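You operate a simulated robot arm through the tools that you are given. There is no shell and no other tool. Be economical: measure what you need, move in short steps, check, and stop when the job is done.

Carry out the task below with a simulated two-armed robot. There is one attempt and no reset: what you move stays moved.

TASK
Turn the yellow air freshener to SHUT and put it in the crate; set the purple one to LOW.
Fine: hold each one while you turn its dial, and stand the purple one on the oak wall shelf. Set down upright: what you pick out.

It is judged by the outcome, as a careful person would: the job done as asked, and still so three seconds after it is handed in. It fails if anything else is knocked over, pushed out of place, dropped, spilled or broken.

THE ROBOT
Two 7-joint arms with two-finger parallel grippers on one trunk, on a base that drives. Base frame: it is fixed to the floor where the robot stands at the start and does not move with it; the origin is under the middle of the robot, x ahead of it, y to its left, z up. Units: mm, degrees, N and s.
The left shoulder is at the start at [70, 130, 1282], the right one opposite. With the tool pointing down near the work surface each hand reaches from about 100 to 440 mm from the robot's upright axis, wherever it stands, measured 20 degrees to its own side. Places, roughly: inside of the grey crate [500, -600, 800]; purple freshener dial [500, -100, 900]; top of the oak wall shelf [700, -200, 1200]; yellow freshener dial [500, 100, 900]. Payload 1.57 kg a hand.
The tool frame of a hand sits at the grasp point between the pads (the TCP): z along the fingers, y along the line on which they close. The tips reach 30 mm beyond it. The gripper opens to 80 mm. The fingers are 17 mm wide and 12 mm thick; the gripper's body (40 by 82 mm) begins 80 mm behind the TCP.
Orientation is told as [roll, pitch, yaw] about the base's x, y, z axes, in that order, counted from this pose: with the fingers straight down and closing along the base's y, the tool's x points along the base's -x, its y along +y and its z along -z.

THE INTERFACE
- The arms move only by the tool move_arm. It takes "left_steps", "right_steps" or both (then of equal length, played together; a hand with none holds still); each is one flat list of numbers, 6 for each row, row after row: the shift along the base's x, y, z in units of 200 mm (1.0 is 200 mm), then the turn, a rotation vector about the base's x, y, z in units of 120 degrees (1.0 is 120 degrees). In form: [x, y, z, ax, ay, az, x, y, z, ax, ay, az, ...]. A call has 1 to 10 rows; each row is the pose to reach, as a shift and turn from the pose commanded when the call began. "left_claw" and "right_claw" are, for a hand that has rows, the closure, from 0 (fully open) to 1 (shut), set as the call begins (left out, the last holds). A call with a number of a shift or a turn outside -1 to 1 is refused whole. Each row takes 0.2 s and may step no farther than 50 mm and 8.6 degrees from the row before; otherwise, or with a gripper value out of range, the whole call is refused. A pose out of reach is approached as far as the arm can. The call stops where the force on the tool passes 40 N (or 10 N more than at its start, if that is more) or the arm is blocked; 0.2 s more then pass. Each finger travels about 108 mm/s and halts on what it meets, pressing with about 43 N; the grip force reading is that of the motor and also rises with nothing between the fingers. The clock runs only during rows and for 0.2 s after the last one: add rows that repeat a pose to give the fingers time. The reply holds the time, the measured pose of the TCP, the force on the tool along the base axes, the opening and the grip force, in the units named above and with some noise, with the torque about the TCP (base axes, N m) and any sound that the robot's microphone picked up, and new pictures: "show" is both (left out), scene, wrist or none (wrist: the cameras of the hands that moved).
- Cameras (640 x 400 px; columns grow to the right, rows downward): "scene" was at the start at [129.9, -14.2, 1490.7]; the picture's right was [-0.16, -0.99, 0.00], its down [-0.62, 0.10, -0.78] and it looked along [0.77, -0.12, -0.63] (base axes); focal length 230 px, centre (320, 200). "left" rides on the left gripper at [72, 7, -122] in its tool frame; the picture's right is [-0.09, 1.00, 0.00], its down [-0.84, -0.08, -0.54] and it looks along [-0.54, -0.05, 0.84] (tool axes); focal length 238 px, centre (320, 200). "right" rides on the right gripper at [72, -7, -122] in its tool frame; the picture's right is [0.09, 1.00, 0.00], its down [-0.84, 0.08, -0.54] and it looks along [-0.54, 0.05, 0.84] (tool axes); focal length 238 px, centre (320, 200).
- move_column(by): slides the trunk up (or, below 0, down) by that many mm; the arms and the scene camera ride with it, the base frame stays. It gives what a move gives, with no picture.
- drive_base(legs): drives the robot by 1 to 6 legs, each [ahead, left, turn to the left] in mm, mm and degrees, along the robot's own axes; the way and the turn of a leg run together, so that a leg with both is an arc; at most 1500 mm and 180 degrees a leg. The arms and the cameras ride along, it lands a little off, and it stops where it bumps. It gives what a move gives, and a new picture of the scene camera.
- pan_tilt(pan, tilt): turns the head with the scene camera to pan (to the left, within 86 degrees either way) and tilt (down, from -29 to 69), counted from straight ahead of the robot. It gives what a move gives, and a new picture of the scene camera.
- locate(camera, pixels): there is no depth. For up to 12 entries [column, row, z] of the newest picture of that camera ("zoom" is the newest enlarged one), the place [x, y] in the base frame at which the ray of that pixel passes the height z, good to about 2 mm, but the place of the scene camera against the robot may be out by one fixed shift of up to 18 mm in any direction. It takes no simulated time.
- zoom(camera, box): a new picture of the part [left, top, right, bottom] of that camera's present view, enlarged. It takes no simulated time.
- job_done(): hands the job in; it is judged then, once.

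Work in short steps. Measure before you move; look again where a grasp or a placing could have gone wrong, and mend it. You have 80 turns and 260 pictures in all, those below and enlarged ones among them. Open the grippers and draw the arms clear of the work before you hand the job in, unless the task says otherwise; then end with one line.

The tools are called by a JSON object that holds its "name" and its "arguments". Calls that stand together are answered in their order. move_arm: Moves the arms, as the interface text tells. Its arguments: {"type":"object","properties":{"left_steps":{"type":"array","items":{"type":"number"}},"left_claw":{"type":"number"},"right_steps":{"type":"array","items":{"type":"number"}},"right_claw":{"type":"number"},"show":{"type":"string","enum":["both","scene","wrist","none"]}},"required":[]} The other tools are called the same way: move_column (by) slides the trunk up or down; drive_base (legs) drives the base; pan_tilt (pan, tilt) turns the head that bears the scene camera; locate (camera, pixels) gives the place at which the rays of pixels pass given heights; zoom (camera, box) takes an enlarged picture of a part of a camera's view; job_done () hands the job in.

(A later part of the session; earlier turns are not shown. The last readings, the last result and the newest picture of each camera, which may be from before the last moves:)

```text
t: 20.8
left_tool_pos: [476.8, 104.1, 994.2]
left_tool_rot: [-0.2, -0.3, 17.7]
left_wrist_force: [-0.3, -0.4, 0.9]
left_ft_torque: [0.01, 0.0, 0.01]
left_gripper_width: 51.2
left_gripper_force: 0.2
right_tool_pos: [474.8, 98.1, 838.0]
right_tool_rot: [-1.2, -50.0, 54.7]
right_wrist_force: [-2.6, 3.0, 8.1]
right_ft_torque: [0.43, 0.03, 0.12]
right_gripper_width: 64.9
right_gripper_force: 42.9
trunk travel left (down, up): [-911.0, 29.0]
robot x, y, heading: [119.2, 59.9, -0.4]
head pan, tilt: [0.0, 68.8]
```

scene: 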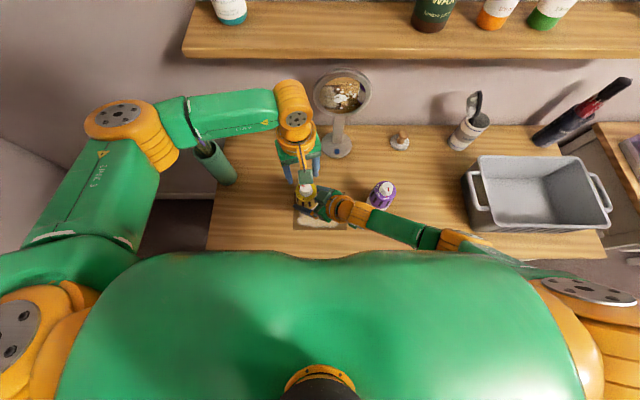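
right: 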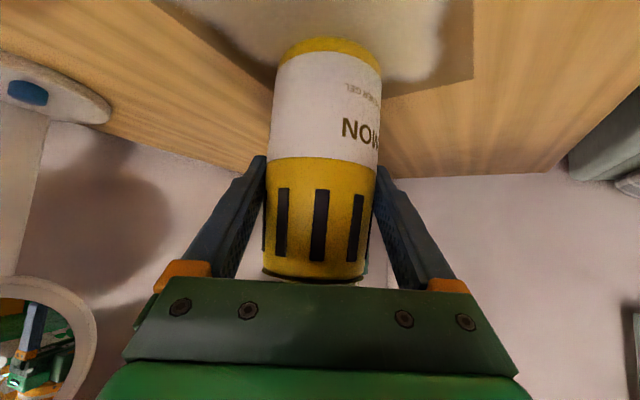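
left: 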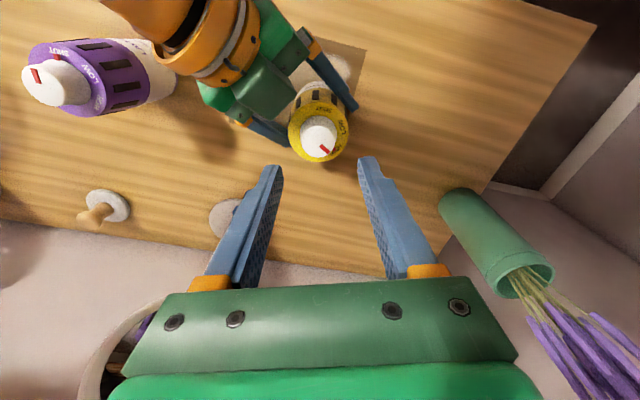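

Pointer at HIGH, SHUT ~125° counter-clockwise; knob axis is about (-3,-3.5) from the left TCP. I yaw to ~26° and descend to the knob.

{"name": "move_arm", "arguments": {"left_steps": [-0.015, -0.0175, 0, 0, 0, 0.068, -0.015, -0.0175, -0.1, 0, 0, 0.068, -0.015, -0.0175, -0.2, 0, 0, 0.068, -0.015, -0.0175, -0.3, 0, 0, 0.068, -0.015, -0.0175, -0.36, 0, 0, 0.068, -0.015, -0.0175, -0.36, 0, 0, 0.068], "show": "both"}}

```text
t: 22.2
left_tool_pos: [478.3, 99.3, 920.7]
left_tool_rot: [-0.1, -0.2, 25.8]
left_wrist_force: [0.4, 0.1, -0.5]
left_ft_torque: [0.05, -0.02, -0.01]
left_gripper_width: 51.2
left_gripper_force: 0.0
right_tool_pos: [477.9, 98.0, 840.4]
right_tool_rot: [-0.9, -50.0, 54.6]
right_wrist_force: [0.1, 0.3, -1.8]
right_ft_torque: [-0.03, -0.01, -0.01]
right_gripper_width: 64.8
right_gripper_force: 43.0
trunk travel left (down, up): [-911.0, 29.0]
robot x, y, heading: [120.6, 64.9, 0.0]
head pan, tilt: [0.0, 68.8]
```

scene: 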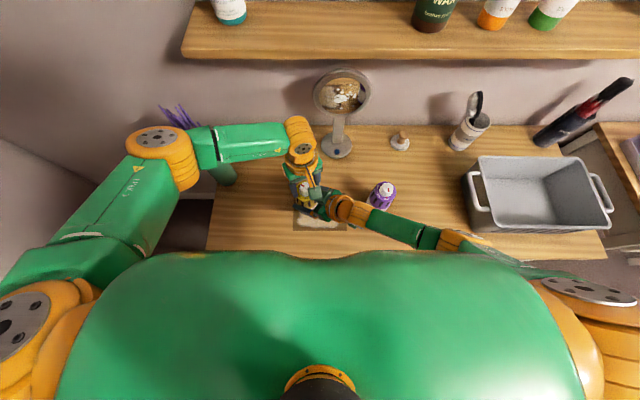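
left: 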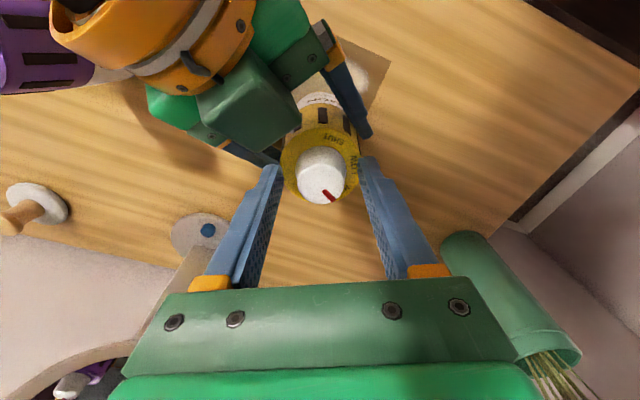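

Knob sits between the fingertips, no force. I close the left gripper on it.

{"name": "move_arm", "arguments": {"left_steps": [0, 0, 0, 0, 0, 0, 0, 0, 0, 0, 0, 0], "left_claw": 1, "show": "wrist"}}

```text
t: 22.8
left_tool_pos: [476.3, 101.0, 919.4]
left_tool_rot: [0.0, -0.2, 25.8]
left_wrist_force: [-0.1, 2.4, -0.9]
left_ft_torque: [0.13, -0.07, 0.03]
left_gripper_width: 33.4
left_gripper_force: 40.8
right_tool_pos: [478.1, 99.0, 838.1]
right_tool_rot: [-0.9, -50.0, 54.7]
right_wrist_force: [0.3, -3.6, 0.1]
right_ft_torque: [0.13, 0.12, 0.01]
right_gripper_width: 64.9
right_gripper_force: 43.3
trunk travel left (down, up): [-911.0, 29.0]
robot x, y, heading: [117.8, 63.5, -0.2]
head pan, tilt: [0.0, 68.8]
```

left: 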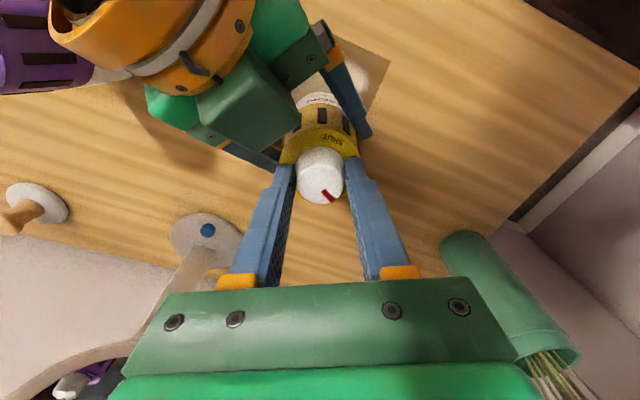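

Knob gripped (33 mm). I turn counter-clockwise 62° and listen for clicks.

{"name": "move_arm", "arguments": {"left_steps": [0, 0, 0, 0, 0, 0.065, 0, 0, 0, 0, 0, 0.13, 0, 0, 0, 0, 0, 0.195, 0, 0, 0, 0, 0, 0.26, 0, 0, 0, 0, 0, 0.325, 0, 0, 0, 0, 0, 0.39, 0, 0, 0, 0, 0, 0.455, 0, 0, 0, 0, 0, 0.52], "show": "wrist"}}

```text
t: 24.6
left_tool_pos: [477.1, 99.4, 919.1]
left_tool_rot: [-0.3, 0.0, 88.2]
left_wrist_force: [25.6, -3.4, -1.3]
left_ft_torque: [-0.21, -0.94, -0.08]
left_gripper_width: 32.7
left_gripper_force: 40.9
right_tool_pos: [476.9, 98.1, 838.1]
right_tool_rot: [-0.8, -50.0, 54.6]
right_wrist_force: [-26.1, 2.4, 1.8]
right_ft_torque: [-0.02, -1.08, 0.11]
right_gripper_width: 64.9
right_gripper_force: 42.7
trunk travel left (down, up): [-911.0, 29.0]
robot x, y, heading: [121.7, 60.7, -0.1]
head pan, tilt: [0.0, 68.8]
```

left: 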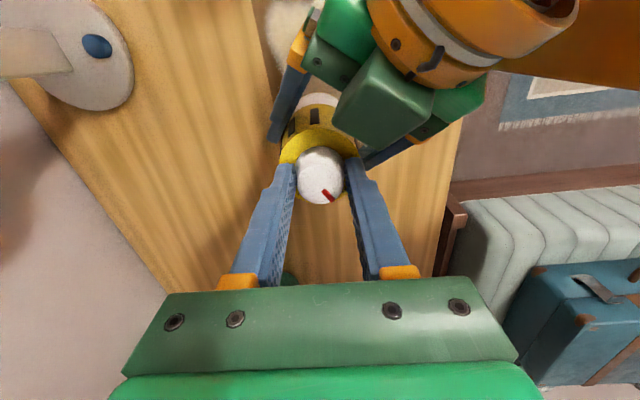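

Knob followed by 62°. I open, yaw back −62°, to regrasp.

{"name": "move_arm", "arguments": {"left_steps": [0, 0, 0, 0, 0, 0, 0, 0, 0, 0, 0, 0, 0, 0, 0, 0, 0, -0.065, 0, 0, 0, 0, 0, -0.13, 0, 0, 0, 0, 0, -0.195, 0, 0, 0, 0, 0, -0.26, 0, 0, 0, 0, 0, -0.325, 0, 0, 0, 0, 0, -0.39, 0, 0, 0, 0, 0, -0.455, 0, 0, 0, 0, 0, -0.52], "left_claw": 0.36, "show": "wrist"}}

{"name": "zoom", "arguments": {"camera": "left", "box": [260, 90, 380, 210]}}

```text
t: 26.8
left_tool_pos: [475.2, 100.1, 918.9]
left_tool_rot: [0.0, -0.2, 25.7]
left_wrist_force: [-0.5, 0.0, -0.8]
left_ft_torque: [-0.01, -0.01, -0.03]
left_gripper_width: 50.8
left_gripper_force: 0.1
right_tool_pos: [477.8, 98.7, 838.9]
right_tool_rot: [-0.9, -50.0, 54.7]
right_wrist_force: [0.7, 0.1, -0.5]
right_ft_torque: [-0.02, -0.01, 0.01]
right_gripper_width: 64.9
right_gripper_force: 43.6
trunk travel left (down, up): [-911.0, 29.0]
robot x, y, heading: [120.7, 59.4, -0.1]
head pan, tilt: [0.0, 68.8]
```

left: 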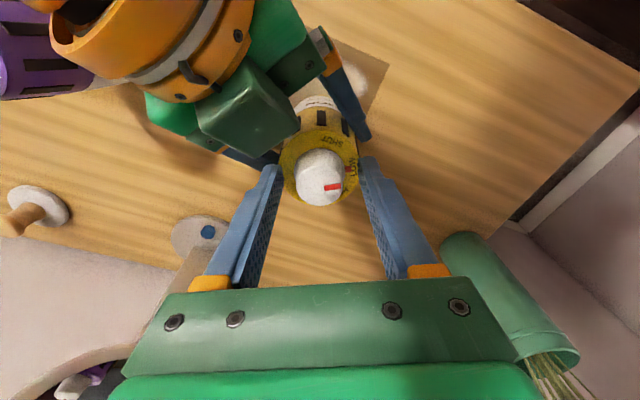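

```text
3.33 times, centred on (320, 150) of left
```

zoom: 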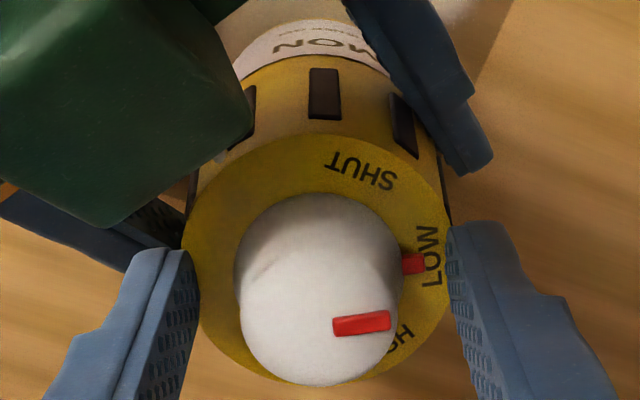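

Pointer is just short of LOW; SHUT is ~68° further. I regrip, then turn 68°.

{"name": "move_arm", "arguments": {"left_steps": [0, 0, 0, 0, 0, 0, 0, 0, 0, 0, 0, 0, 0, 0, 0, 0, 0, 0.0708, 0, 0, 0, 0, 0, 0.1416, 0, 0, 0, 0, 0, 0.2124, 0, 0, 0, 0, 0, 0.2832, 0, 0, 0, 0, 0, 0.354, 0, 0, 0, 0, 0, 0.4248, 0, 0, 0, 0, 0, 0.4956, 0, 0, 0, 0, 0, 0.5664], "left_claw": 1, "show": "wrist"}}

```text
t: 29.0
left_tool_pos: [476.6, 98.8, 921.0]
left_tool_rot: [-0.2, -0.2, 93.9]
left_wrist_force: [15.0, -12.6, 8.1]
left_ft_torque: [-0.33, -0.39, -0.5]
left_gripper_width: 33.2
left_gripper_force: 41.6
right_tool_pos: [476.6, 98.1, 838.8]
right_tool_rot: [-1.1, -49.9, 54.7]
right_wrist_force: [-12.8, 14.0, -0.5]
right_ft_torque: [-0.53, -0.72, 0.45]
right_gripper_width: 64.9
right_gripper_force: 43.2
trunk travel left (down, up): [-911.0, 29.0]
robot x, y, heading: [122.4, 62.2, -0.1]
head pan, tilt: [0.0, 68.8]
```

left: 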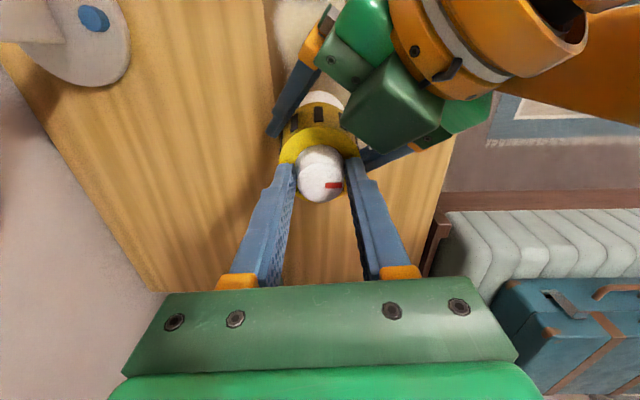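

The z torque of −0.5 N·m suggests the stop is reached. I open and lift to inspect the dial.

{"name": "move_arm", "arguments": {"left_steps": [0, 0, 0, 0, 0, 0, 0, 0, 0, 0, 0, 0, 0, 0, 0.1, 0, 0, 0, 0, 0, 0.3, 0, 0, 0, 0, 0, 0.5, 0, 0, 0], "left_claw": 0.36, "show": "wrist"}}

{"name": "zoom", "arguments": {"camera": "left", "box": [260, 50, 380, 170]}}

```text
t: 30.2
left_tool_pos: [475.5, 101.6, 1018.6]
left_tool_rot: [-0.1, -0.4, 93.8]
left_wrist_force: [0.9, 0.3, -0.2]
left_ft_torque: [0.0, -0.01, -0.01]
left_gripper_width: 51.2
left_gripper_force: 0.0
right_tool_pos: [477.6, 98.5, 838.4]
right_tool_rot: [-1.0, -50.1, 54.6]
right_wrist_force: [0.1, 0.4, 0.3]
right_ft_torque: [-0.01, 0.02, -0.01]
right_gripper_width: 65.1
right_gripper_force: 43.1
trunk travel left (down, up): [-911.0, 29.0]
robot x, y, heading: [123.1, 61.1, 0.1]
head pan, tilt: [0.0, 68.8]
```

left: 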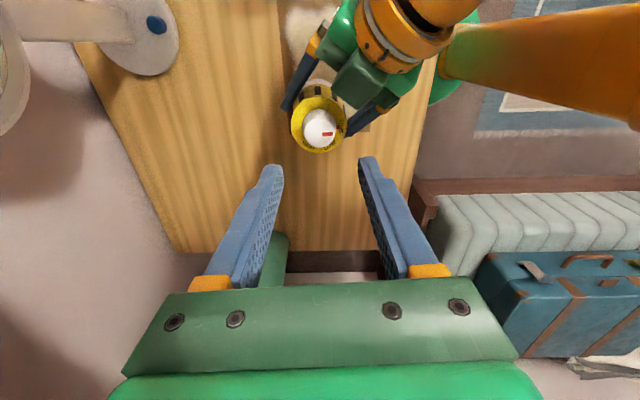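

```text
3.33 times, centred on (320, 110) of left
```

zoom: 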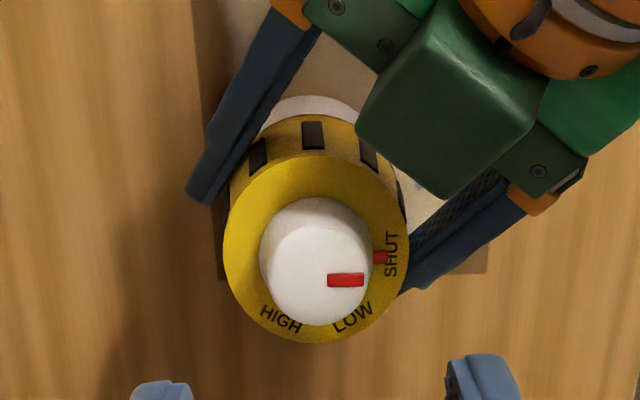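

Pointer sits exactly on SHUT. I raise the left hand clear and yaw it back toward neutral.

{"name": "move_arm", "arguments": {"left_steps": [0, 0.0, 0.2, 0, 0, 0, 0, 0, 0.4, 0, 0, -0.07, -0.05, 0.1, 0.6, 0, 0, -0.14, -0.1, 0.2, 0.8, 0, 0, -0.21, -0.15, 0.3, 0.95, 0, 0, -0.28, -0.15, 0.4, 0.95, 0, 0, -0.35, -0.15, 0.5, 0.95, 0, 0, -0.42, -0.15, 0.6, 0.95, 0, 0, -0.49, -0.15, 0.6, 0.95, 0, 0, -0.56, -0.15, 0.6, 0.95, 0, 0, -0.63], "left_claw": 0, "show": "none"}}

{"name": "move_arm", "arguments": {"right_steps": [0, 0, 0, 0, 0, 0, 0, 0, 0, 0, 0, 0, -0.074, -0.104, 0.107, 0, 0, 0, -0.148, -0.208, 0.214, 0, 0, 0, -0.222, -0.312, 0.321, 0, 0, 0, -0.296, -0.416, 0.428, 0, 0, 0, -0.34, -0.48, 0.6, 0, 0, 0, -0.34, -0.48, 0.75, 0, 0, 0], "right_claw": 0, "show": "both"}}

```text
t: 32.4
left_tool_pos: [446.2, 220.0, 1210.5]
left_tool_rot: [-0.1, -0.1, 18.0]
left_wrist_force: [-0.6, 0.0, -0.2]
left_ft_torque: [0.04, -0.01, 0.0]
left_gripper_width: 80.1
left_gripper_force: 0.1
right_tool_pos: [477.1, 97.1, 838.2]
right_tool_rot: [-0.8, -50.1, 54.6]
right_wrist_force: [-0.3, -0.6, 0.8]
right_ft_torque: [-0.02, 0.0, -0.03]
right_gripper_width: 64.9
right_gripper_force: 42.9
trunk travel left (down, up): [-911.0, 29.0]
robot x, y, heading: [123.6, 57.3, 0.2]
head pan, tilt: [0.0, 68.8]
```

```text
t: 34.2
left_tool_pos: [445.7, 218.7, 1209.2]
left_tool_rot: [-0.1, -0.3, 18.2]
left_wrist_force: [0.2, -0.4, -0.6]
left_ft_torque: [0.0, 0.03, 0.02]
left_gripper_width: 79.8
left_gripper_force: 0.1
right_tool_pos: [411.4, 4.6, 990.0]
right_tool_rot: [-0.9, -50.2, 54.6]
right_wrist_force: [0.0, -0.5, -1.0]
right_ft_torque: [-0.03, -0.03, 0.04]
right_gripper_width: 80.0
right_gripper_force: 0.0
trunk travel left (down, up): [-911.0, 29.0]
robot x, y, heading: [115.7, 64.9, -0.0]
head pan, tilt: [0.0, 68.8]
```

scene: 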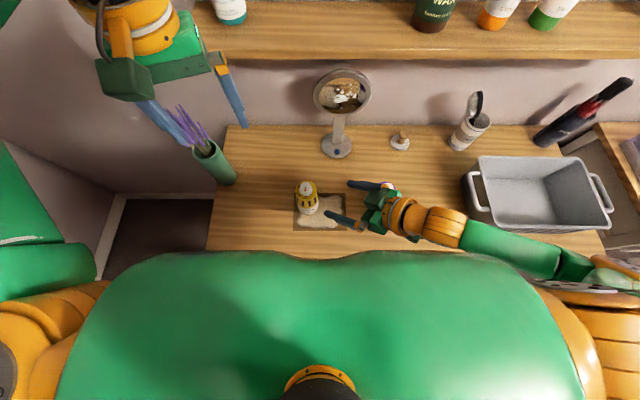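
right: 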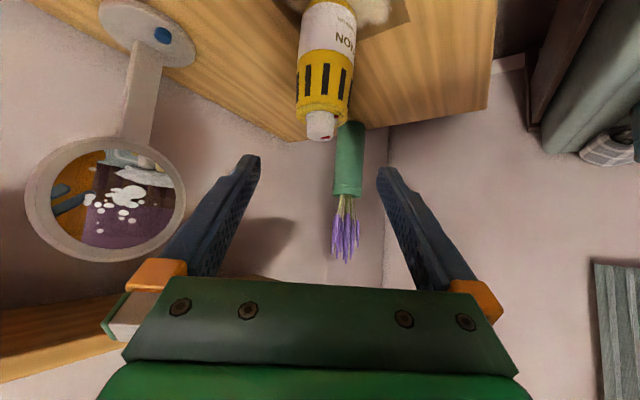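

Yellow stands upright, dial untouched. I turn the right hand back to vertical and bring it over the yellow one for a top grasp (to lower it into the crate).

{"name": "move_arm", "arguments": {"right_steps": [0, 0, 0.1, -0.0567, 0.0402, 0, 0, 0, 0.15, -0.113, 0.0803, 0, 0.05, 0.05, 0.15, -0.17, 0.1205, 0, 0.1, 0.1, 0.15, -0.227, 0.161, 0, 0.16, 0.2, 0.15, -0.283, 0.201, 0, 0.22, 0.32, 0.15, -0.34, 0.241, 0, 0.325, 0.48, 0.15, -0.34, 0.241, 0, 0.325, 0.48, 0.15, -0.34, 0.241, 0], "show": "both"}}

```text
t: 36.0
left_tool_pos: [445.3, 219.0, 1209.3]
left_tool_rot: [0.0, -0.2, 18.2]
left_wrist_force: [0.1, 0.4, 0.3]
left_ft_torque: [-0.03, 0.03, 0.0]
left_gripper_width: 79.9
left_gripper_force: 0.0
right_tool_pos: [478.1, 99.7, 1018.0]
right_tool_rot: [-1.0, -0.1, 54.7]
right_wrist_force: [-0.4, -0.3, 0.0]
right_ft_torque: [0.03, 0.01, 0.0]
right_gripper_width: 79.9
right_gripper_force: 0.1
trunk travel left (down, up): [-911.0, 29.0]
robot x, y, heading: [122.7, 64.7, 0.0]
head pan, tilt: [0.0, 68.8]
```

scene: 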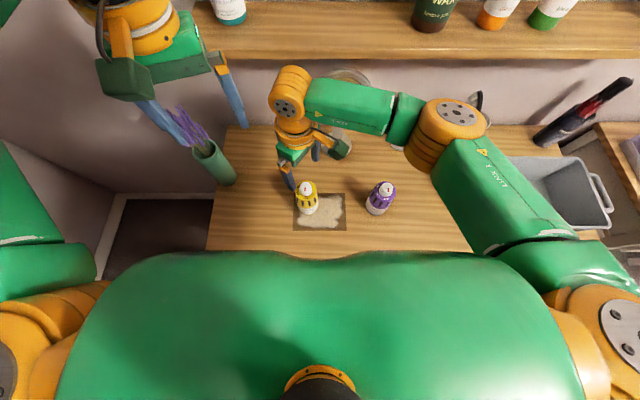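
right: 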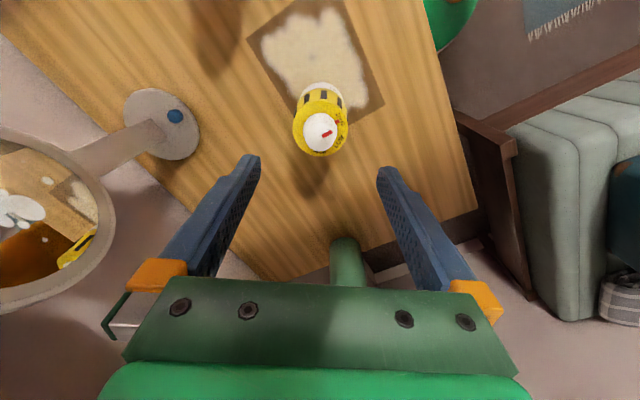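

Knob at right px (321,131), centred between the pads laterally. I descend to TCP z≈852 (palm stays above the knob) .

{"name": "move_arm", "arguments": {"right_steps": [-0.01, -0.012, -0.15, 0, 0, 0, -0.01, -0.012, -0.3, 0, 0, 0, -0.01, -0.012, -0.45, 0, 0, 0, -0.01, -0.012, -0.6, 0, 0, 0, -0.01, -0.012, -0.75, 0, 0, 0, -0.01, -0.012, -0.83, 0, 0, 0, -0.01, -0.012, -0.83, 0, 0, 0], "show": "wrist"}}

```text
t: 37.6
left_tool_pos: [446.0, 220.1, 1209.5]
left_tool_rot: [-0.1, -0.2, 18.3]
left_wrist_force: [-0.1, -0.3, -0.5]
left_ft_torque: [-0.01, -0.01, 0.02]
left_gripper_width: 80.2
left_gripper_force: 0.0
right_tool_pos: [471.5, 95.1, 854.6]
right_tool_rot: [-1.2, -0.3, 54.6]
right_wrist_force: [-0.2, -0.6, 0.2]
right_ft_torque: [0.0, 0.01, -0.01]
right_gripper_width: 79.8
right_gripper_force: 0.0
right hand out of reach, approached as far as the arm can: row 6
trunk travel left (down, up): [-911.0, 29.0]
robot x, y, heading: [117.7, 61.5, 0.3]
head pan, tilt: [0.0, 68.8]
```

right: 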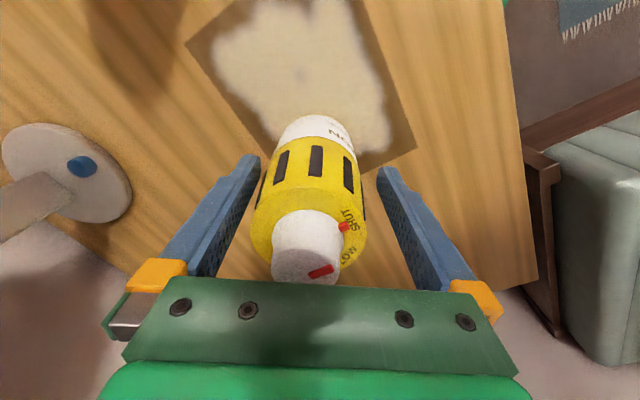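

Body sits between the pads, pointer still at SHUT. I close and lift 30 mm as a test.

{"name": "move_arm", "arguments": {"right_steps": [0, 0, 0, 0, 0, 0, 0, 0, 0, 0, 0, 0, 0, 0, 0, 0, 0, 0, 0, 0, 0.15, 0, 0, 0, 0, 0, 0.35, 0, 0, 0, 0, 0, 0.55, 0, 0, 0, 0, 0, 0.75, 0, 0, 0, 0, 0, 0.75, 0, 0, 0], "right_claw": 1, "show": "both"}}

```text
t: 39.4
left_tool_pos: [446.4, 219.6, 1209.8]
left_tool_rot: [-0.1, -0.3, 18.3]
left_wrist_force: [0.8, -0.2, -0.2]
left_ft_torque: [0.0, -0.04, -0.04]
left_gripper_width: 80.0
left_gripper_force: 0.1
right_tool_pos: [472.3, 95.0, 1004.4]
right_tool_rot: [-0.9, -0.1, 54.7]
right_wrist_force: [-0.1, -0.9, -2.2]
right_ft_torque: [0.0, 0.0, 0.01]
right_gripper_width: 64.6
right_gripper_force: 43.0
trunk travel left (down, up): [-911.0, 29.0]
robot x, y, heading: [119.1, 62.1, -0.1]
head pan, tilt: [0.0, 68.8]
```

scene: 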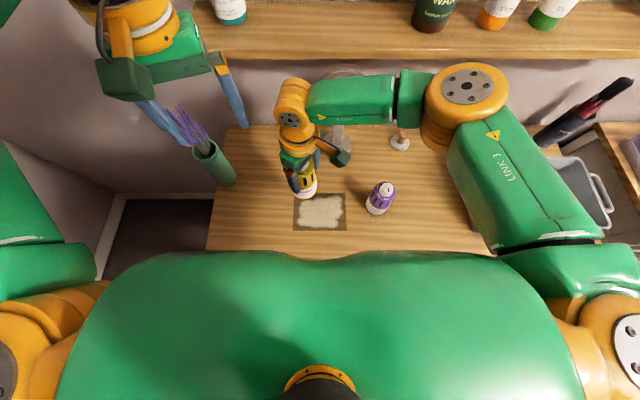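
right: 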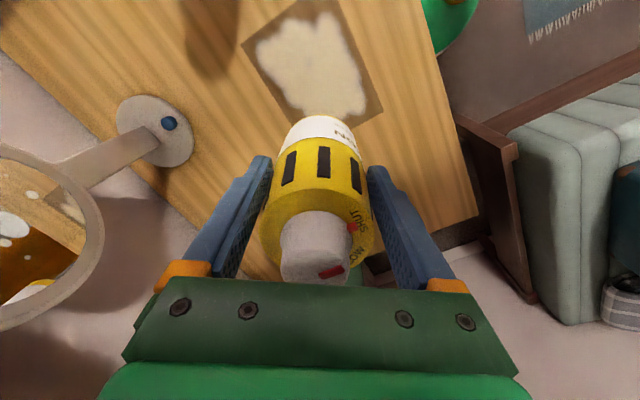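

Yellow held firmly and lifted. I raise it over the purple one and bring the arm to its own side with yaw ≈0.

{"name": "move_arm", "arguments": {"right_steps": [0, 0, 0.2, 0, 0, 0, 0, -0.1, 0.35, 0, 0, -0.057, 0, -0.2, 0.4, 0, 0, -0.114, 0, -0.3, 0.4, 0, 0, -0.171, 0, -0.42, 0.4, 0, 0, -0.228, 0, -0.55, 0.4, 0, 0, -0.285, 0, -0.68, 0.4, 0, 0, -0.342, 0, -0.8, 0.4, 0, 0, -0.399, 0, -0.92, 0.4, 0, 0, -0.456, 0, -0.92, 0.4, 0, 0, -0.456], "show": "both"}}

```text
t: 41.6
left_tool_pos: [445.6, 220.1, 1210.1]
left_tool_rot: [-0.1, -0.2, 18.3]
left_wrist_force: [0.1, 1.0, 0.5]
left_ft_torque: [0.01, 0.0, 0.01]
left_gripper_width: 80.0
left_gripper_force: 0.2
right_tool_pos: [474.0, -86.6, 1082.9]
right_tool_rot: [-0.8, -0.2, -0.2]
right_wrist_force: [0.1, -0.5, -2.3]
right_ft_torque: [-0.01, 0.01, 0.0]
right_gripper_width: 64.5
right_gripper_force: 43.1
trunk travel left (down, up): [-911.0, 29.0]
robot x, y, heading: [119.4, 58.6, 0.1]
head pan, tilt: [0.0, 68.8]
```

scene: 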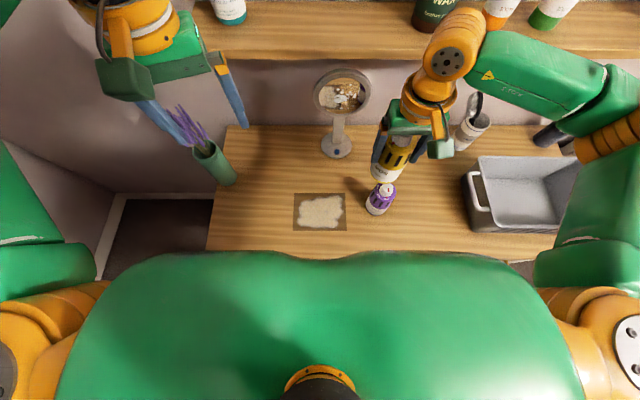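
right: 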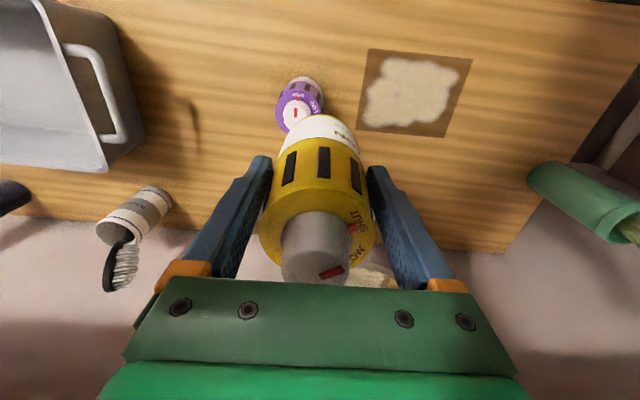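

Yellow is in hand above all objects. Before driving right I look right for obstacles and at the crate.

{"name": "pan_tilt", "arguments": {"pan": -55, "tilt": 35}}

```text
t: 42.8
left_tool_pos: [445.0, 219.9, 1209.6]
left_tool_rot: [0.0, -0.1, 18.3]
left_wrist_force: [0.3, -0.3, 0.2]
left_ft_torque: [0.02, 0.02, -0.04]
left_gripper_width: 80.2
left_gripper_force: 0.0
right_tool_pos: [472.8, -86.0, 1084.2]
right_tool_rot: [-0.9, -0.2, -0.1]
right_wrist_force: [-0.1, -0.2, -1.3]
right_ft_torque: [0.01, 0.01, -0.02]
right_gripper_width: 64.6
right_gripper_force: 42.9
trunk travel left (down, up): [-911.0, 29.0]
robot x, y, heading: [119.3, 61.2, 0.0]
head pan, tilt: [-55.0, 35.0]
```

scene: 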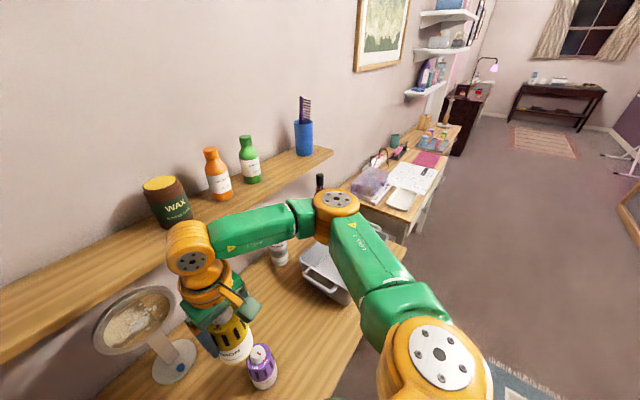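

Arm-height space to the right is free. I drive 450 mm right.

{"name": "drive_base", "arguments": {"legs": [[0, -450, 0]]}}

{"name": "pan_tilt", "arguments": {"pan": -20, "tilt": 62}}

{"name": "move_arm", "arguments": {"right_steps": [0, 0, 0, 0, 0, 0], "show": "wrist"}}

```text
t: 45.6
left_tool_pos: [444.4, -246.2, 1208.8]
left_tool_rot: [-0.1, -0.2, 17.3]
left_wrist_force: [-0.3, 0.1, 0.1]
left_ft_torque: [0.01, -0.02, -0.01]
left_gripper_width: 80.0
left_gripper_force: 0.1
right_tool_pos: [467.8, -552.6, 1084.5]
right_tool_rot: [-1.0, -0.2, -1.0]
right_wrist_force: [-0.3, -0.5, -2.4]
right_ft_torque: [-0.03, 0.03, -0.01]
right_gripper_width: 64.3
right_gripper_force: 42.8
trunk travel left (down, up): [-911.0, 29.0]
robot x, y, heading: [115.4, -401.0, -0.8]
head pan, tilt: [-55.0, 35.0]
```

scene: 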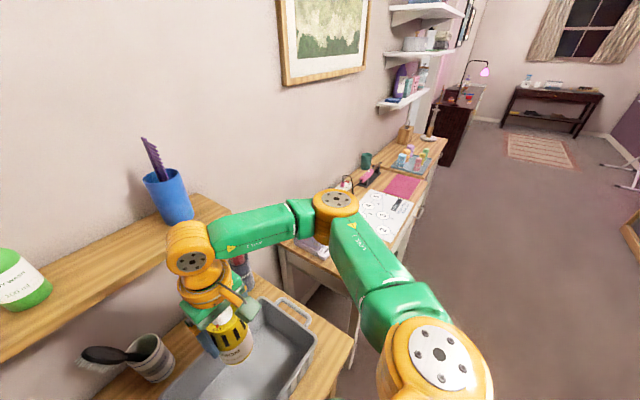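

```text
t: 46.6
left_tool_pos: [444.7, -249.3, 1203.3]
left_tool_rot: [-0.1, -0.1, 17.3]
left_wrist_force: [0.6, -0.3, -0.5]
left_ft_torque: [0.01, -0.01, -0.01]
left_gripper_width: 79.8
left_gripper_force: 0.1
right_tool_pos: [466.5, -555.4, 1077.7]
right_tool_rot: [-0.9, -0.1, -1.0]
right_wrist_force: [0.7, -0.8, -1.8]
right_ft_torque: [0.01, 0.04, 0.01]
right_gripper_width: 64.4
right_gripper_force: 42.9
trunk travel left (down, up): [-911.0, 29.0]
robot x, y, heading: [113.3, -400.8, -1.0]
head pan, tilt: [-20.0, 62.0]
```

scene: 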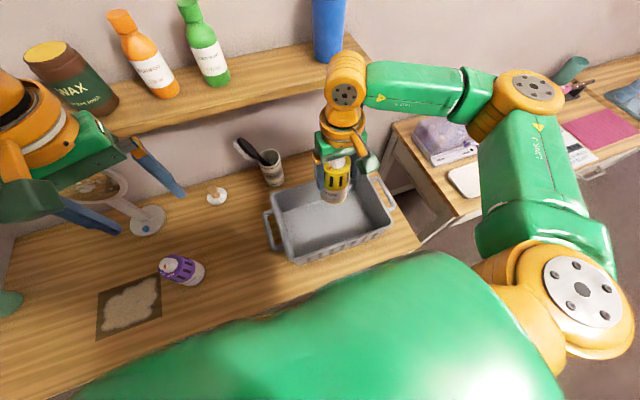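

```text
t: 47.0
left_tool_pos: [444.8, -248.6, 1203.3]
left_tool_rot: [-0.2, -0.2, 17.4]
left_wrist_force: [-0.7, -0.7, 0.0]
left_ft_torque: [0.02, 0.01, 0.01]
left_gripper_width: 79.9
left_gripper_force: 0.0
right_tool_pos: [468.5, -554.5, 1078.3]
right_tool_rot: [-0.9, -0.2, -1.0]
right_wrist_force: [-0.2, -0.2, -1.3]
right_ft_torque: [0.01, 0.02, -0.01]
right_gripper_width: 64.2
right_gripper_force: 43.7
trunk travel left (down, up): [-911.0, 29.0]
robot x, y, heading: [116.1, -403.4, -1.2]
head pan, tilt: [-20.0, 62.0]
```

right: 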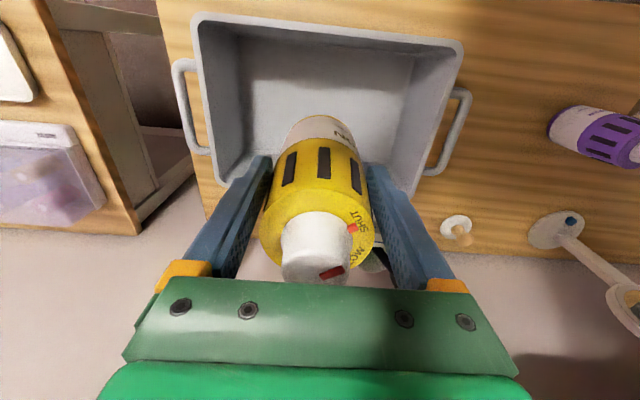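

Crate interior is below. I locate its rim corners (203,22)/(458,48) and floor edges.

{"name": "locate", "arguments": {"camera": "right", "pixels": [[203, 22, 890], [458, 48, 890], [203, 22, 870], [458, 48, 870], [248, 78, 768], [412, 95, 768], [250, 155, 768], [400, 185, 768], [228, 175, 880], [412, 190, 880]]}}

{"name": "zoom", "arguments": {"camera": "right", "box": [160, 0, 480, 200]}}

{"name": "zoom", "arguments": {"camera": "scene", "box": [230, 120, 430, 270]}}

```text
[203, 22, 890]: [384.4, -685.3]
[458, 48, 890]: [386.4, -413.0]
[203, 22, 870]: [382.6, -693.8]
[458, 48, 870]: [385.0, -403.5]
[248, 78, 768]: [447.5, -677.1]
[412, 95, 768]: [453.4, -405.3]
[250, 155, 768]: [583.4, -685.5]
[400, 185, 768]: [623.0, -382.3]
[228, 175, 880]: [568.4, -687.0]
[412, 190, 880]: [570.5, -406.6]
```

```text
2.00 times, centred on (320, 100) of right
```

zoom: 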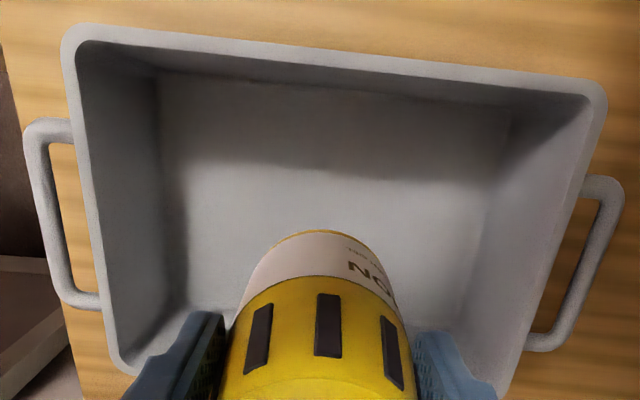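

```text
2.67 times, centred on (330, 195) of scene
```

zoom: 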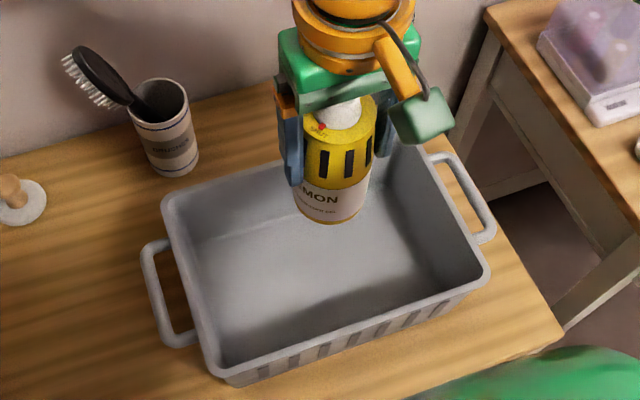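

Crate interior spans about x 385–570, y −687…−407; the freshener is near its centre. I lower to z≈884 first.

{"name": "move_arm", "arguments": {"right_steps": [0.04, 0.02, -0.2, 0, 0, 0, 0.04, 0.02, -0.4, 0, 0, 0, 0.04, 0.02, -0.6, 0, 0, 0, 0.04, 0.02, -0.8, 0, 0, 0, 0.04, 0.02, -0.97, 0, 0, 0, 0.04, 0.02, -0.97, 0, 0, 0], "show": "both"}}

```text
t: 48.4
left_tool_pos: [444.0, -248.7, 1203.1]
left_tool_rot: [-0.2, -0.2, 17.3]
left_wrist_force: [0.3, 0.6, -0.4]
left_ft_torque: [-0.03, 0.0, -0.02]
left_gripper_width: 80.1
left_gripper_force: 0.1
right_tool_pos: [474.7, -552.5, 883.8]
right_tool_rot: [-0.8, -0.1, -1.0]
right_wrist_force: [-0.5, -0.1, -1.7]
right_ft_torque: [-0.01, 0.0, 0.01]
right_gripper_width: 64.0
right_gripper_force: 43.3
trunk travel left (down, up): [-911.0, 29.0]
robot x, y, heading: [115.5, -402.6, -1.0]
head pan, tilt: [-20.0, 62.0]
```

scene: 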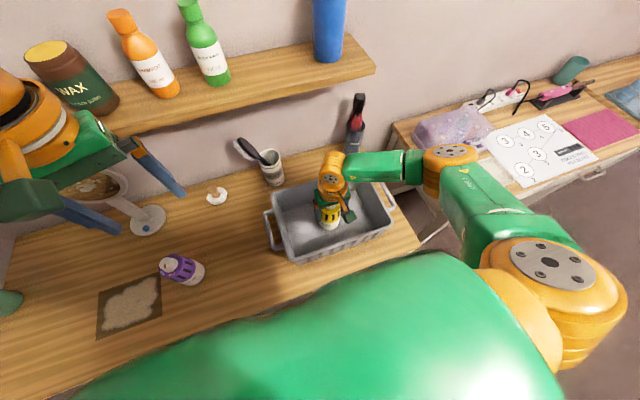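
right: 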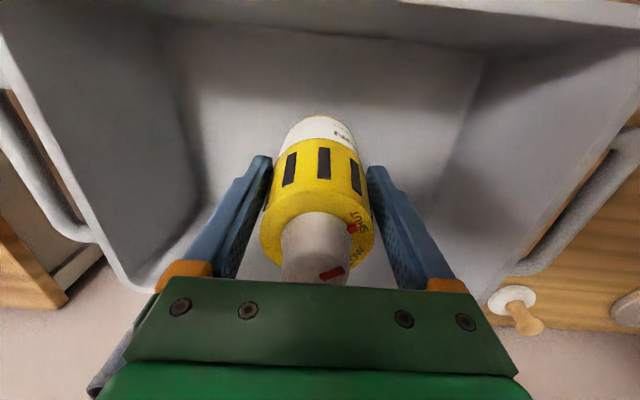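

Clear of walls. I lower slowly to the crate floor.

{"name": "move_arm", "arguments": {"right_steps": [0, 0, -0.04, 0, 0, 0, 0, 0, -0.07, 0, 0, 0, 0, 0, -0.085, 0, 0, 0, 0, 0, -0.1, 0, 0, 0], "show": "wrist"}}

```text
t: 49.4
left_tool_pos: [443.9, -248.2, 1202.8]
left_tool_rot: [-0.1, -0.2, 17.4]
left_wrist_force: [-1.0, 0.3, 0.4]
left_ft_torque: [-0.02, -0.03, -0.03]
left_gripper_width: 79.9
left_gripper_force: 0.0
right_tool_pos: [475.5, -552.4, 864.9]
right_tool_rot: [-0.9, -0.1, -0.9]
right_wrist_force: [0.0, 0.3, -1.9]
right_ft_torque: [0.0, 0.03, -0.01]
right_gripper_width: 64.4
right_gripper_force: 42.4
trunk travel left (down, up): [-911.0, 29.0]
robot x, y, heading: [119.3, -404.7, -0.9]
head pan, tilt: [-20.0, 62.0]
```

right: 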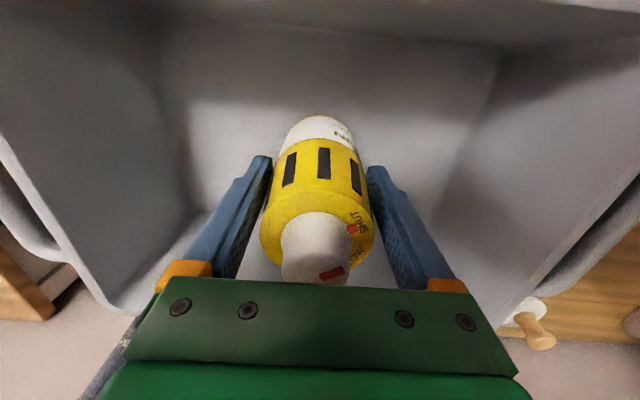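

No contact yet (−1.9 N). I go on in 2 mm steps.

{"name": "move_arm", "arguments": {"right_steps": [0, 0, -0.01, 0, 0, 0, 0, 0, -0.02, 0, 0, 0, 0, 0, -0.03, 0, 0, 0, 0, 0, -0.035, 0, 0, 0, 0, 0, -0.035, 0, 0, 0], "show": "none"}}

```text
t: 50.4
left_tool_pos: [438.1, -246.1, 1198.6]
left_tool_rot: [-0.2, -0.4, 17.1]
left_wrist_force: [0.1, 0.5, -0.2]
left_ft_torque: [-0.03, 0.02, -0.03]
left_gripper_width: 80.0
left_gripper_force: 0.1
right_tool_pos: [475.6, -550.4, 856.6]
right_tool_rot: [-1.0, -1.3, -1.1]
right_wrist_force: [7.2, -6.4, 43.9]
right_ft_torque: [-0.03, -0.66, -0.02]
right_gripper_width: 64.4
right_gripper_force: 43.0
trunk travel left (down, up): [-911.0, 29.0]
robot x, y, heading: [114.7, -402.6, -0.7]
head pan, tilt: [-20.0, 62.0]
stopped in row 5 (right hand): the force on the tool passed its limit at 41 N (the readings are from after the stop); the commanded pose is now the measured one
```

It stands on the crate floor (44 N). I ease up 2 mm, then open.

{"name": "move_arm", "arguments": {"right_steps": [0, 0, 0.01, 0, 0, 0, 0, 0, 0.014, 0, 0, 0], "show": "none"}}

{"name": "move_arm", "arguments": {"right_steps": [0, 0, 0, 0, 0, 0, 0, 0, 0, 0, 0, 0, 0, 0, 0, 0, 0, 0], "right_claw": 0, "show": "wrist"}}

```text
t: 51.0
left_tool_pos: [441.6, -247.5, 1197.3]
left_tool_rot: [-0.2, -0.3, 17.3]
left_wrist_force: [0.3, 0.2, 0.2]
left_ft_torque: [0.02, 0.01, 0.01]
left_gripper_width: 80.0
left_gripper_force: 0.0
right_tool_pos: [475.3, -551.2, 855.7]
right_tool_rot: [-1.0, -0.6, -0.9]
right_wrist_force: [7.2, -0.9, 25.5]
right_ft_torque: [0.29, -1.23, -0.12]
right_gripper_width: 63.8
right_gripper_force: 43.5
trunk travel left (down, up): [-911.0, 29.0]
robot x, y, heading: [120.4, -399.7, -0.9]
head pan, tilt: [-20.0, 62.0]
```

```text
t: 51.8
left_tool_pos: [444.6, -249.3, 1196.1]
left_tool_rot: [-0.1, -0.2, 17.2]
left_wrist_force: [-0.8, 0.4, 0.3]
left_ft_torque: [0.01, 0.0, 0.01]
left_gripper_width: 80.1
left_gripper_force: 0.1
right_tool_pos: [477.9, -551.4, 854.8]
right_tool_rot: [-1.0, -0.5, -1.0]
right_wrist_force: [-1.0, -0.9, 0.0]
right_ft_torque: [-0.01, -0.01, 0.0]
right_gripper_width: 79.7
right_gripper_force: 0.1
trunk travel left (down, up): [-911.0, 29.0]
robot x, y, heading: [116.7, -396.6, -1.0]
head pan, tilt: [-20.0, 62.0]
```

right: 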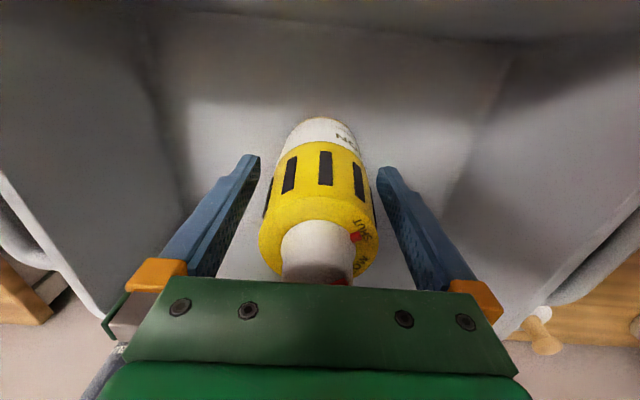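

Released cleanly. I lift straight up 195 mm.

{"name": "move_arm", "arguments": {"right_steps": [0, 0, 0.1, 0, 0, 0, 0, 0, 0.25, 0, 0, 0, 0, 0, 0.45, 0, 0, 0, 0, 0, 0.65, 0, 0, 0, 0, 0, 0.85, 0, 0, 0, 0, 0, 0.98, 0, 0, 0], "show": "both"}}

{"name": "zoom", "arguments": {"camera": "right", "box": [240, 60, 400, 160]}}

```text
t: 53.2
left_tool_pos: [444.9, -248.2, 1198.2]
left_tool_rot: [-0.2, -0.2, 17.3]
left_wrist_force: [-0.3, 0.5, 0.5]
left_ft_torque: [0.04, -0.01, 0.0]
left_gripper_width: 79.8
left_gripper_force: 0.1
right_tool_pos: [477.2, -551.4, 1053.0]
right_tool_rot: [-1.0, -0.4, -1.0]
right_wrist_force: [0.7, -0.5, 0.2]
right_ft_torque: [-0.02, -0.01, -0.02]
right_gripper_width: 80.1
right_gripper_force: 0.1
trunk travel left (down, up): [-911.0, 29.0]
robot x, y, heading: [115.8, -403.7, -1.1]
head pan, tilt: [-20.0, 62.0]
```

scene: 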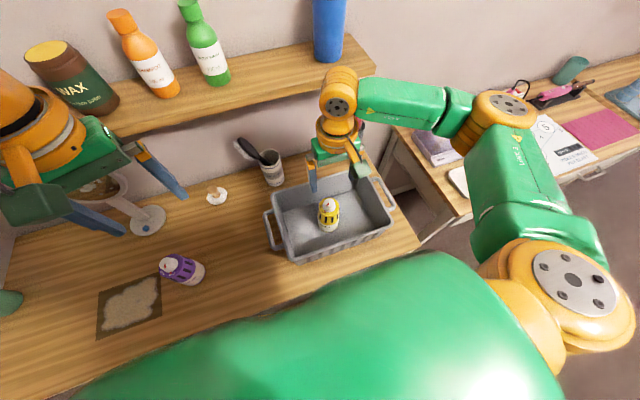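
right: 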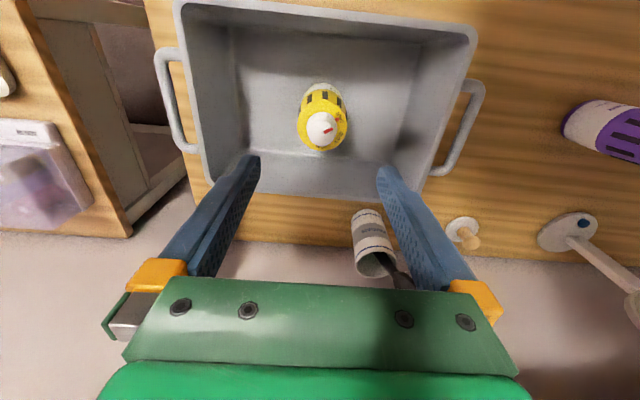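

```text
4.00 times, centred on (320, 110) of right
```

zoom: 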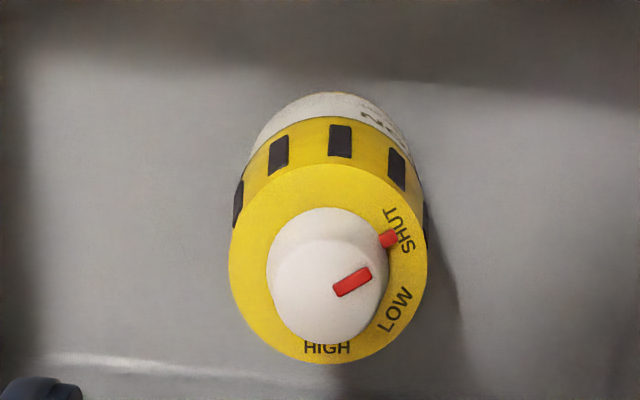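

Yellow is upright in the crate, on SHUT. Next the purple; meanwhile I measure the shelf and shelf items from the current scene picture.

{"name": "zoom", "arguments": {"camera": "scene", "box": [0, 0, 400, 250]}}

{"name": "locate", "arguments": {"camera": "scene", "pixels": [[372, 66, 1200], [110, 130, 1200], [350, 38, 1200], [90, 112, 1200], [165, 95, 1200], [215, 83, 1200], [330, 58, 1200], [168, 262, 911]]}}

```text
1.60 times, centred on (200, 125) of scene
```

zoom: 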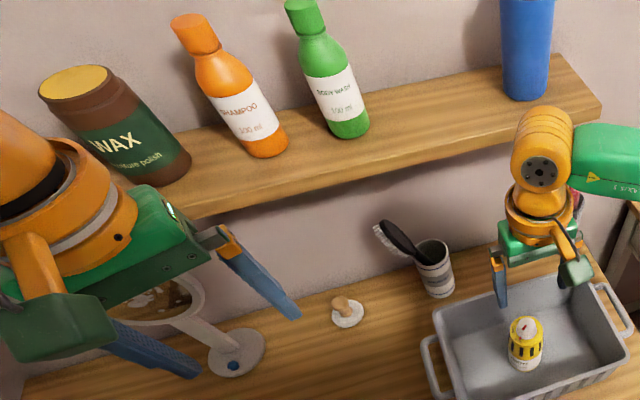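

```text
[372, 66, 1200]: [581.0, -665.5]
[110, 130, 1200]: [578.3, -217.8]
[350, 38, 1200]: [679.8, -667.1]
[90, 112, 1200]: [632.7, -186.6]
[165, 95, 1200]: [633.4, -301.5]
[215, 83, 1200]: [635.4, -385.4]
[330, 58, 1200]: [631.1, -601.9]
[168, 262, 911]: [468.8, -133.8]
```

There is a wide free stretch on the shelf left of the wax jar. I drive left 240 mm (correcting heading) so the purple stands where the yellow did relative to me.

{"name": "drive_base", "arguments": {"legs": [[2, 242, 1]]}}

{"name": "pan_tilt", "arguments": {"pan": 0, "tilt": 60}}

{"name": "move_arm", "arguments": {"right_steps": [0, 0, 0, 0, 0, 0], "left_steps": [0, 0, 0, 0, 0, 0], "show": "wrist"}}

```text
t: 55.0
left_tool_pos: [444.2, -3.9, 1197.3]
left_tool_rot: [0.1, -0.3, 18.6]
left_wrist_force: [0.1, 0.4, 0.5]
left_ft_torque: [0.04, 0.0, 0.02]
left_gripper_width: 80.2
left_gripper_force: 0.0
right_tool_pos: [484.8, -305.5, 1052.2]
right_tool_rot: [-0.7, -0.4, 0.2]
right_wrist_force: [0.0, 0.2, -1.1]
right_ft_torque: [0.03, 0.02, 0.0]
right_gripper_width: 80.0
right_gripper_force: 0.1
trunk travel left (down, up): [-911.0, 29.0]
robot x, y, heading: [119.1, -156.4, 0.6]
head pan, tilt: [-20.0, 62.0]
```

scene: 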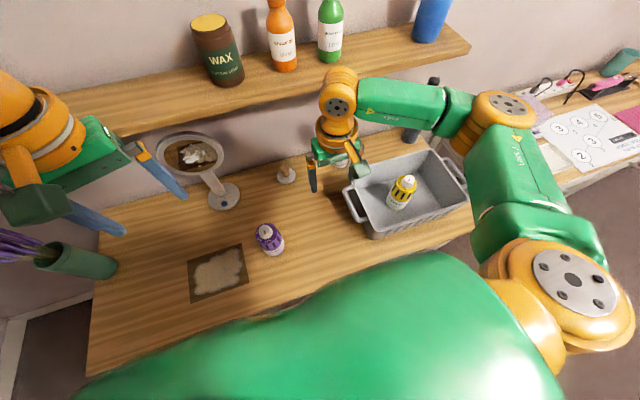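

```text
t: 55.9
left_tool_pos: [445.0, 0.9, 1191.1]
left_tool_rot: [-0.1, -0.2, 18.4]
left_wrist_force: [-0.3, 0.1, 0.5]
left_ft_torque: [-0.02, 0.03, 0.02]
left_gripper_width: 79.7
left_gripper_force: 0.0
right_tool_pos: [484.4, -302.9, 1046.2]
right_tool_rot: [-0.9, -0.5, 0.1]
right_wrist_force: [-0.4, -0.1, 0.5]
right_ft_torque: [0.02, -0.02, 0.03]
right_gripper_width: 79.9
right_gripper_force: 0.1
trunk travel left (down, up): [-911.0, 29.0]
robot x, y, heading: [118.7, -158.1, 0.6]
head pan, tilt: [0.0, 60.0]
```

scene: 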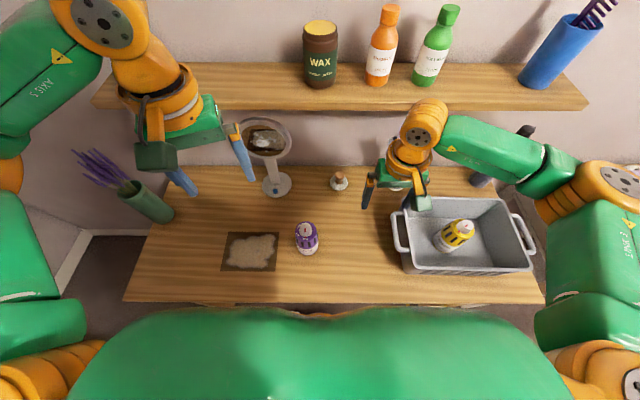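

```text
t: 56.2
left_tool_pos: [443.9, -1.1, 1191.4]
left_tool_rot: [-0.1, -0.2, 18.5]
left_wrist_force: [-0.4, 0.3, 0.2]
left_ft_torque: [-0.01, 0.01, 0.0]
left_gripper_width: 79.9
left_gripper_force: 0.1
right_tool_pos: [485.4, -304.4, 1046.1]
right_tool_rot: [-0.9, -0.4, 0.2]
right_wrist_force: [0.5, 2.1, -1.2]
right_ft_torque: [-0.02, 0.01, 0.0]
right_gripper_width: 79.9
right_gripper_force: 0.0
trunk travel left (down, up): [-911.0, 29.0]
robot x, y, heading: [118.0, -162.5, 0.2]
head pan, tilt: [0.0, 60.0]
```

right: 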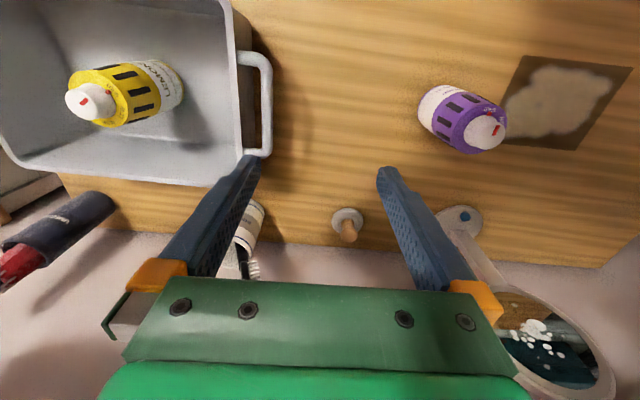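
left: 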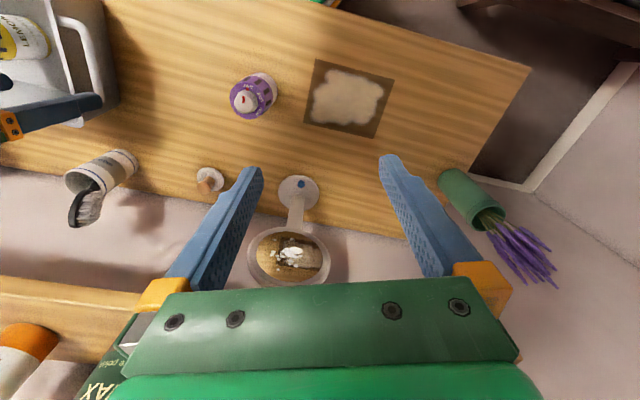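

I locate the purple knob from both wrist cameras.

{"name": "locate", "arguments": {"camera": "right", "pixels": [[491, 131, 911], [491, 131, 905]]}}

{"name": "locate", "arguments": {"camera": "left", "pixels": [[243, 100, 911], [243, 100, 905], [80, 289, 1200], [80, 289, 1180]]}}

{"name": "locate", "arguments": {"camera": "scene", "pixels": [[200, 108, 1200], [200, 108, 1180], [305, 233, 911], [320, 88, 1200], [110, 75, 1200], [95, 103, 1200]]}}

```text
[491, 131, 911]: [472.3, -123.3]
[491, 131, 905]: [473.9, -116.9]
```

```text
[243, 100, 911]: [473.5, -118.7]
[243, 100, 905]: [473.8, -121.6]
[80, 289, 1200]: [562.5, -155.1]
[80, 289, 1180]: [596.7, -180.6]
```

```text
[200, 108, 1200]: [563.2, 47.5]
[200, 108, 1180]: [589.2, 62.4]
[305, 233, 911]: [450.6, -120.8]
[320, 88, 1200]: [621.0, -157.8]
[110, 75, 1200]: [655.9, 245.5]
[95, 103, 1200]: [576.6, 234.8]
```

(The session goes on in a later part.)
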